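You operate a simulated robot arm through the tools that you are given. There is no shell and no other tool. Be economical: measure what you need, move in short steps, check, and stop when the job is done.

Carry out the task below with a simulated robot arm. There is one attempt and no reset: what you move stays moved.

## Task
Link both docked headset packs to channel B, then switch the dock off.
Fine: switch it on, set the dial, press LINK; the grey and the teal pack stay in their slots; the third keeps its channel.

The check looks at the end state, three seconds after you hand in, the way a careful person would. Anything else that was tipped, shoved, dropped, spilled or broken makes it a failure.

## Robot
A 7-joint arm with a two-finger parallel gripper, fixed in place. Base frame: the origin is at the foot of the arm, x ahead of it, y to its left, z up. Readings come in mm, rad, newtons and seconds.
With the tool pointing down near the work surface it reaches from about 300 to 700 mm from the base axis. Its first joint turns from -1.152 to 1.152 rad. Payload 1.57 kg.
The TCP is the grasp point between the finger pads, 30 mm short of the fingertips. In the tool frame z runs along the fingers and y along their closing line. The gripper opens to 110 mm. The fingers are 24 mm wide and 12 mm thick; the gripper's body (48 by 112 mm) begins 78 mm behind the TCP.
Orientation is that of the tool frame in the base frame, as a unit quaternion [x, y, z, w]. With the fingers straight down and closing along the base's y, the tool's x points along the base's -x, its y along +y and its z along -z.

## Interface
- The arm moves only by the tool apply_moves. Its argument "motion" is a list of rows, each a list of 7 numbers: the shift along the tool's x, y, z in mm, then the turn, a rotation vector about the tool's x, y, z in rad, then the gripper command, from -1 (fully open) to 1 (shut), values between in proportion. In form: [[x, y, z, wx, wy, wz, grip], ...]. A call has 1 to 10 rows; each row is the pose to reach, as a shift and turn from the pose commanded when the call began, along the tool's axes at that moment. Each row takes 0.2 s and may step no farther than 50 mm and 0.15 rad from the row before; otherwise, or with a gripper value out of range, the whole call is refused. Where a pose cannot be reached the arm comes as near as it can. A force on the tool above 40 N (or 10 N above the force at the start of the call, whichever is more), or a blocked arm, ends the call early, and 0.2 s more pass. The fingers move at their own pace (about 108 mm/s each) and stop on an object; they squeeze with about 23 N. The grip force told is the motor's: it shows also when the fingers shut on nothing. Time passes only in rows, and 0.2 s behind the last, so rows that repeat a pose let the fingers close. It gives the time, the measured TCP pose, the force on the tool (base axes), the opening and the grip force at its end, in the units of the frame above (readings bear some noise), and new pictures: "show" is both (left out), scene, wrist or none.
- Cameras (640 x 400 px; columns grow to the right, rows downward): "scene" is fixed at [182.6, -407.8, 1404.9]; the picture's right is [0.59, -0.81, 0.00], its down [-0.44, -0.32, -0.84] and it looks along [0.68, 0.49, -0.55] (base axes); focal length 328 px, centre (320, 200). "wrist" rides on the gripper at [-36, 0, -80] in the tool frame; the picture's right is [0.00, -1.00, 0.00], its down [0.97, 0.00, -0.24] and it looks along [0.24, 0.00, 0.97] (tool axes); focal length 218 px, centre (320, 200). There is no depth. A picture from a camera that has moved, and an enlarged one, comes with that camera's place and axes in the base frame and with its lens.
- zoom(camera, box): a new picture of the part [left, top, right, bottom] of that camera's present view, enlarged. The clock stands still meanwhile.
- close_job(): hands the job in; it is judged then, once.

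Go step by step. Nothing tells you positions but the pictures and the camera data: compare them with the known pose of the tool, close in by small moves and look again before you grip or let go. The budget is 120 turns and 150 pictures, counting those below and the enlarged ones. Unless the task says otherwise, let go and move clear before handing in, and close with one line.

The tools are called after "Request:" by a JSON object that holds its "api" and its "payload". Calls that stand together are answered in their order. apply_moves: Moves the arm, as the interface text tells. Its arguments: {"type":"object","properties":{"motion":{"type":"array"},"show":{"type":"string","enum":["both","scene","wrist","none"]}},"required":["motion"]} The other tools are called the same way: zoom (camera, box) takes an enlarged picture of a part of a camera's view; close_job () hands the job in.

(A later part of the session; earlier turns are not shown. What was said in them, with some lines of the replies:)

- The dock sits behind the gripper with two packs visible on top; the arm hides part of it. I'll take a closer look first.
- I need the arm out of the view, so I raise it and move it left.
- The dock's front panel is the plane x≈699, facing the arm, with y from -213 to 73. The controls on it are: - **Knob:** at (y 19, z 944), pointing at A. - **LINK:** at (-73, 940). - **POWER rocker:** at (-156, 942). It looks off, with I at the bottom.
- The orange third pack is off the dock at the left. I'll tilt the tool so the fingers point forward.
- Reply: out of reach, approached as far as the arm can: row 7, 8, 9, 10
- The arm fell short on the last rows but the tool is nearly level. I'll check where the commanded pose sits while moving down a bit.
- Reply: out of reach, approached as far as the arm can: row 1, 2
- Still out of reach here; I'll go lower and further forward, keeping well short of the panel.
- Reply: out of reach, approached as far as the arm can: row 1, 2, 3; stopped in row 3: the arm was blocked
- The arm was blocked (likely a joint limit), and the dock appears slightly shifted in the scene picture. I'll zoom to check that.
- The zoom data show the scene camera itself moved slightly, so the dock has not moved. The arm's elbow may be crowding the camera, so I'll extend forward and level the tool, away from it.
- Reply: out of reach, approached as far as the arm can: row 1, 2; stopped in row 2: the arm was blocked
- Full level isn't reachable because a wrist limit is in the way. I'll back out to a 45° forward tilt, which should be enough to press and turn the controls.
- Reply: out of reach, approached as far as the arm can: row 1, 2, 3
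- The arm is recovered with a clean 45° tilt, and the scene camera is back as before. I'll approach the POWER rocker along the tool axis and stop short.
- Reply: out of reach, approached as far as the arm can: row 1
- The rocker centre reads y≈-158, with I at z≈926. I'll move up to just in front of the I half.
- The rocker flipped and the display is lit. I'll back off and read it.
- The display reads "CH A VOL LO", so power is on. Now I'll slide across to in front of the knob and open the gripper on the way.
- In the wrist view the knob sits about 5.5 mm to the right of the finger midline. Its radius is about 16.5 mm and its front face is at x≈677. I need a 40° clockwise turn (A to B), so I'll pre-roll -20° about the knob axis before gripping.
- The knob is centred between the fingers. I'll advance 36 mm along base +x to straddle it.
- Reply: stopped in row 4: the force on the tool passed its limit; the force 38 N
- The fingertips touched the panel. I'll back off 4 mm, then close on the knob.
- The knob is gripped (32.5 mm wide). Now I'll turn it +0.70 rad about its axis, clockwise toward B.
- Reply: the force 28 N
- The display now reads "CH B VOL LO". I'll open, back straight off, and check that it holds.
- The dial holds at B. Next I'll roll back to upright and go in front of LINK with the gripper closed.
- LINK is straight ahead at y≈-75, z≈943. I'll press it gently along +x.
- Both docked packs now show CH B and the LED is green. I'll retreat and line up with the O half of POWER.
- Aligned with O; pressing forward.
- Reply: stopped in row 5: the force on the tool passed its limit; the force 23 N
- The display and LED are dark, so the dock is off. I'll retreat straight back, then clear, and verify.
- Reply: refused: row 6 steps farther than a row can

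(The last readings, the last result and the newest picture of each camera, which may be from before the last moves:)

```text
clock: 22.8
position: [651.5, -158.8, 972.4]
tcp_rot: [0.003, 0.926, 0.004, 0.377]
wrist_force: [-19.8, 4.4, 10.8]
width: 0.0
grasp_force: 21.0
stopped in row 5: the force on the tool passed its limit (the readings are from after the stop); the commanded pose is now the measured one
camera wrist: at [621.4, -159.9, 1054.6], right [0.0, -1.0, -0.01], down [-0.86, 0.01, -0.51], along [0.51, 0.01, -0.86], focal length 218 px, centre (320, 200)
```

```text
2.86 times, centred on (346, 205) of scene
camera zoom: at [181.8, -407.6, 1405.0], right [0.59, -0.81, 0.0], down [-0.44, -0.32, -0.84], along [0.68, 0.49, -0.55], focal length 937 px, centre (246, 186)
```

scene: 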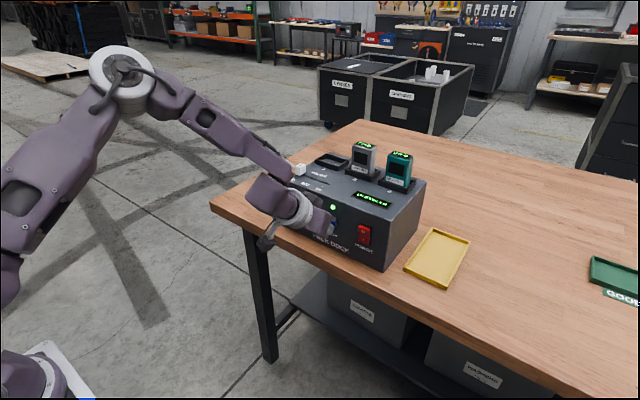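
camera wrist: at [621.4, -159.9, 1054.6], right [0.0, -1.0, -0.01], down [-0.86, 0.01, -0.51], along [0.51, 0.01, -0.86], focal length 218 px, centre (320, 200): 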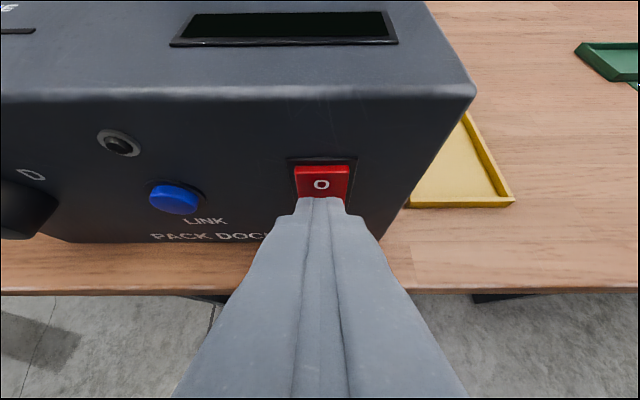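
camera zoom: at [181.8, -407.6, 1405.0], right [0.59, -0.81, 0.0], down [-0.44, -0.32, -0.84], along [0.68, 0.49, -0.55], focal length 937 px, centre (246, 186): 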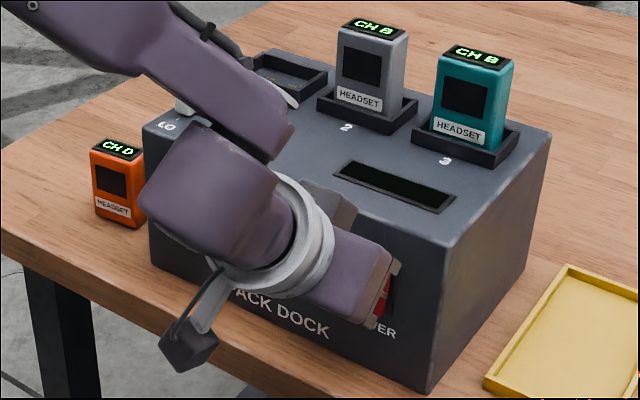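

That call was refused because one row stepped too far, so nothing moved. I'll repeat the retreat with smaller steps.

Request:
{"api": "apply_moves", "payload": {"motion": [[15, 0, -15, 0, 0, 0, 1], [35, 0, -35, 0, 0, 0, 1], [50, 0, -65, 0, 0, 0, 1], [50, 0, -105, 0, 0, 0, 1], [45, 20, -140, 0, 0, 0, 1], [40, 50, -165, 0, 0, 0, 1], [40, 90, -180, 0, 0, 0, 1], [40, 135, -180, 0, 0, 0, 1], [40, 180, -180, 0, 0, 0, 1]]}}

Request:
{"api": "zoom", "payload": {"camera": "scene", "box": [256, 135, 436, 275]}}

```text
clock: 24.8
position: [499.1, 20.9, 1075.0]
tcp_rot: [0.004, 0.926, 0.003, 0.378]
wrist_force: [-0.2, -0.2, 0.2]
width: 0.3
grasp_force: 21.3
camera wrist: at [469.4, 19.4, 1157.8], right [0.0, -1.0, -0.01], down [-0.86, 0.01, -0.51], along [0.51, 0.01, -0.86], focal length 218 px, centre (320, 200)
```

scene: 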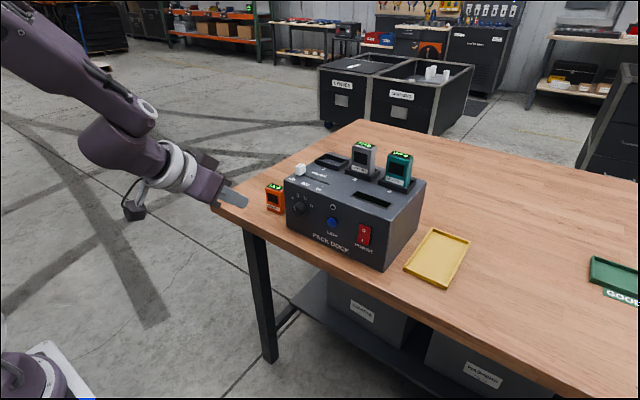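
wrist: 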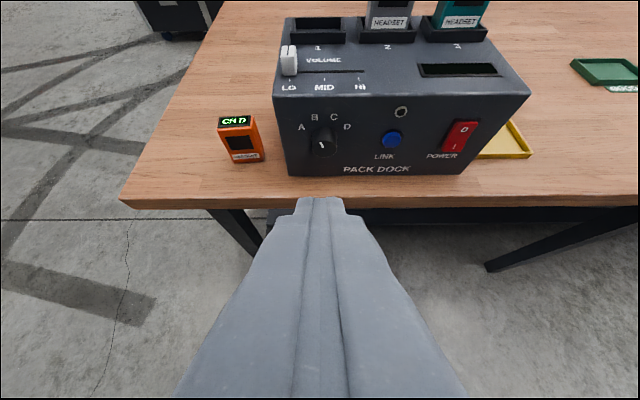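

```text
2.86 times, centred on (346, 205) of scene
camera zoom: at [182.6, -407.8, 1404.9], right [0.59, -0.81, 0.0], down [-0.44, -0.32, -0.84], along [0.68, 0.49, -0.55], focal length 937 px, centre (246, 186)
```

zoom: 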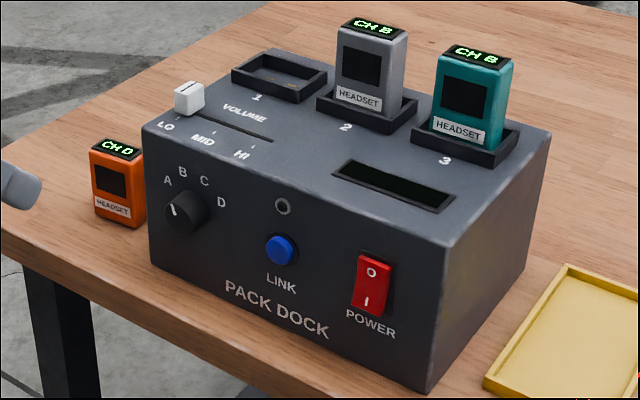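

Both docked packs show CH B, the orange one still shows CH D, the dock is off and nothing has shifted. Handing in.

Request:
{"api": "close_job", "payload": {}}

```text
The job is handed in.
```

The grey and teal packs are linked to channel B and still in their slots, the orange pack still shows CH D, and the dock is switched off.
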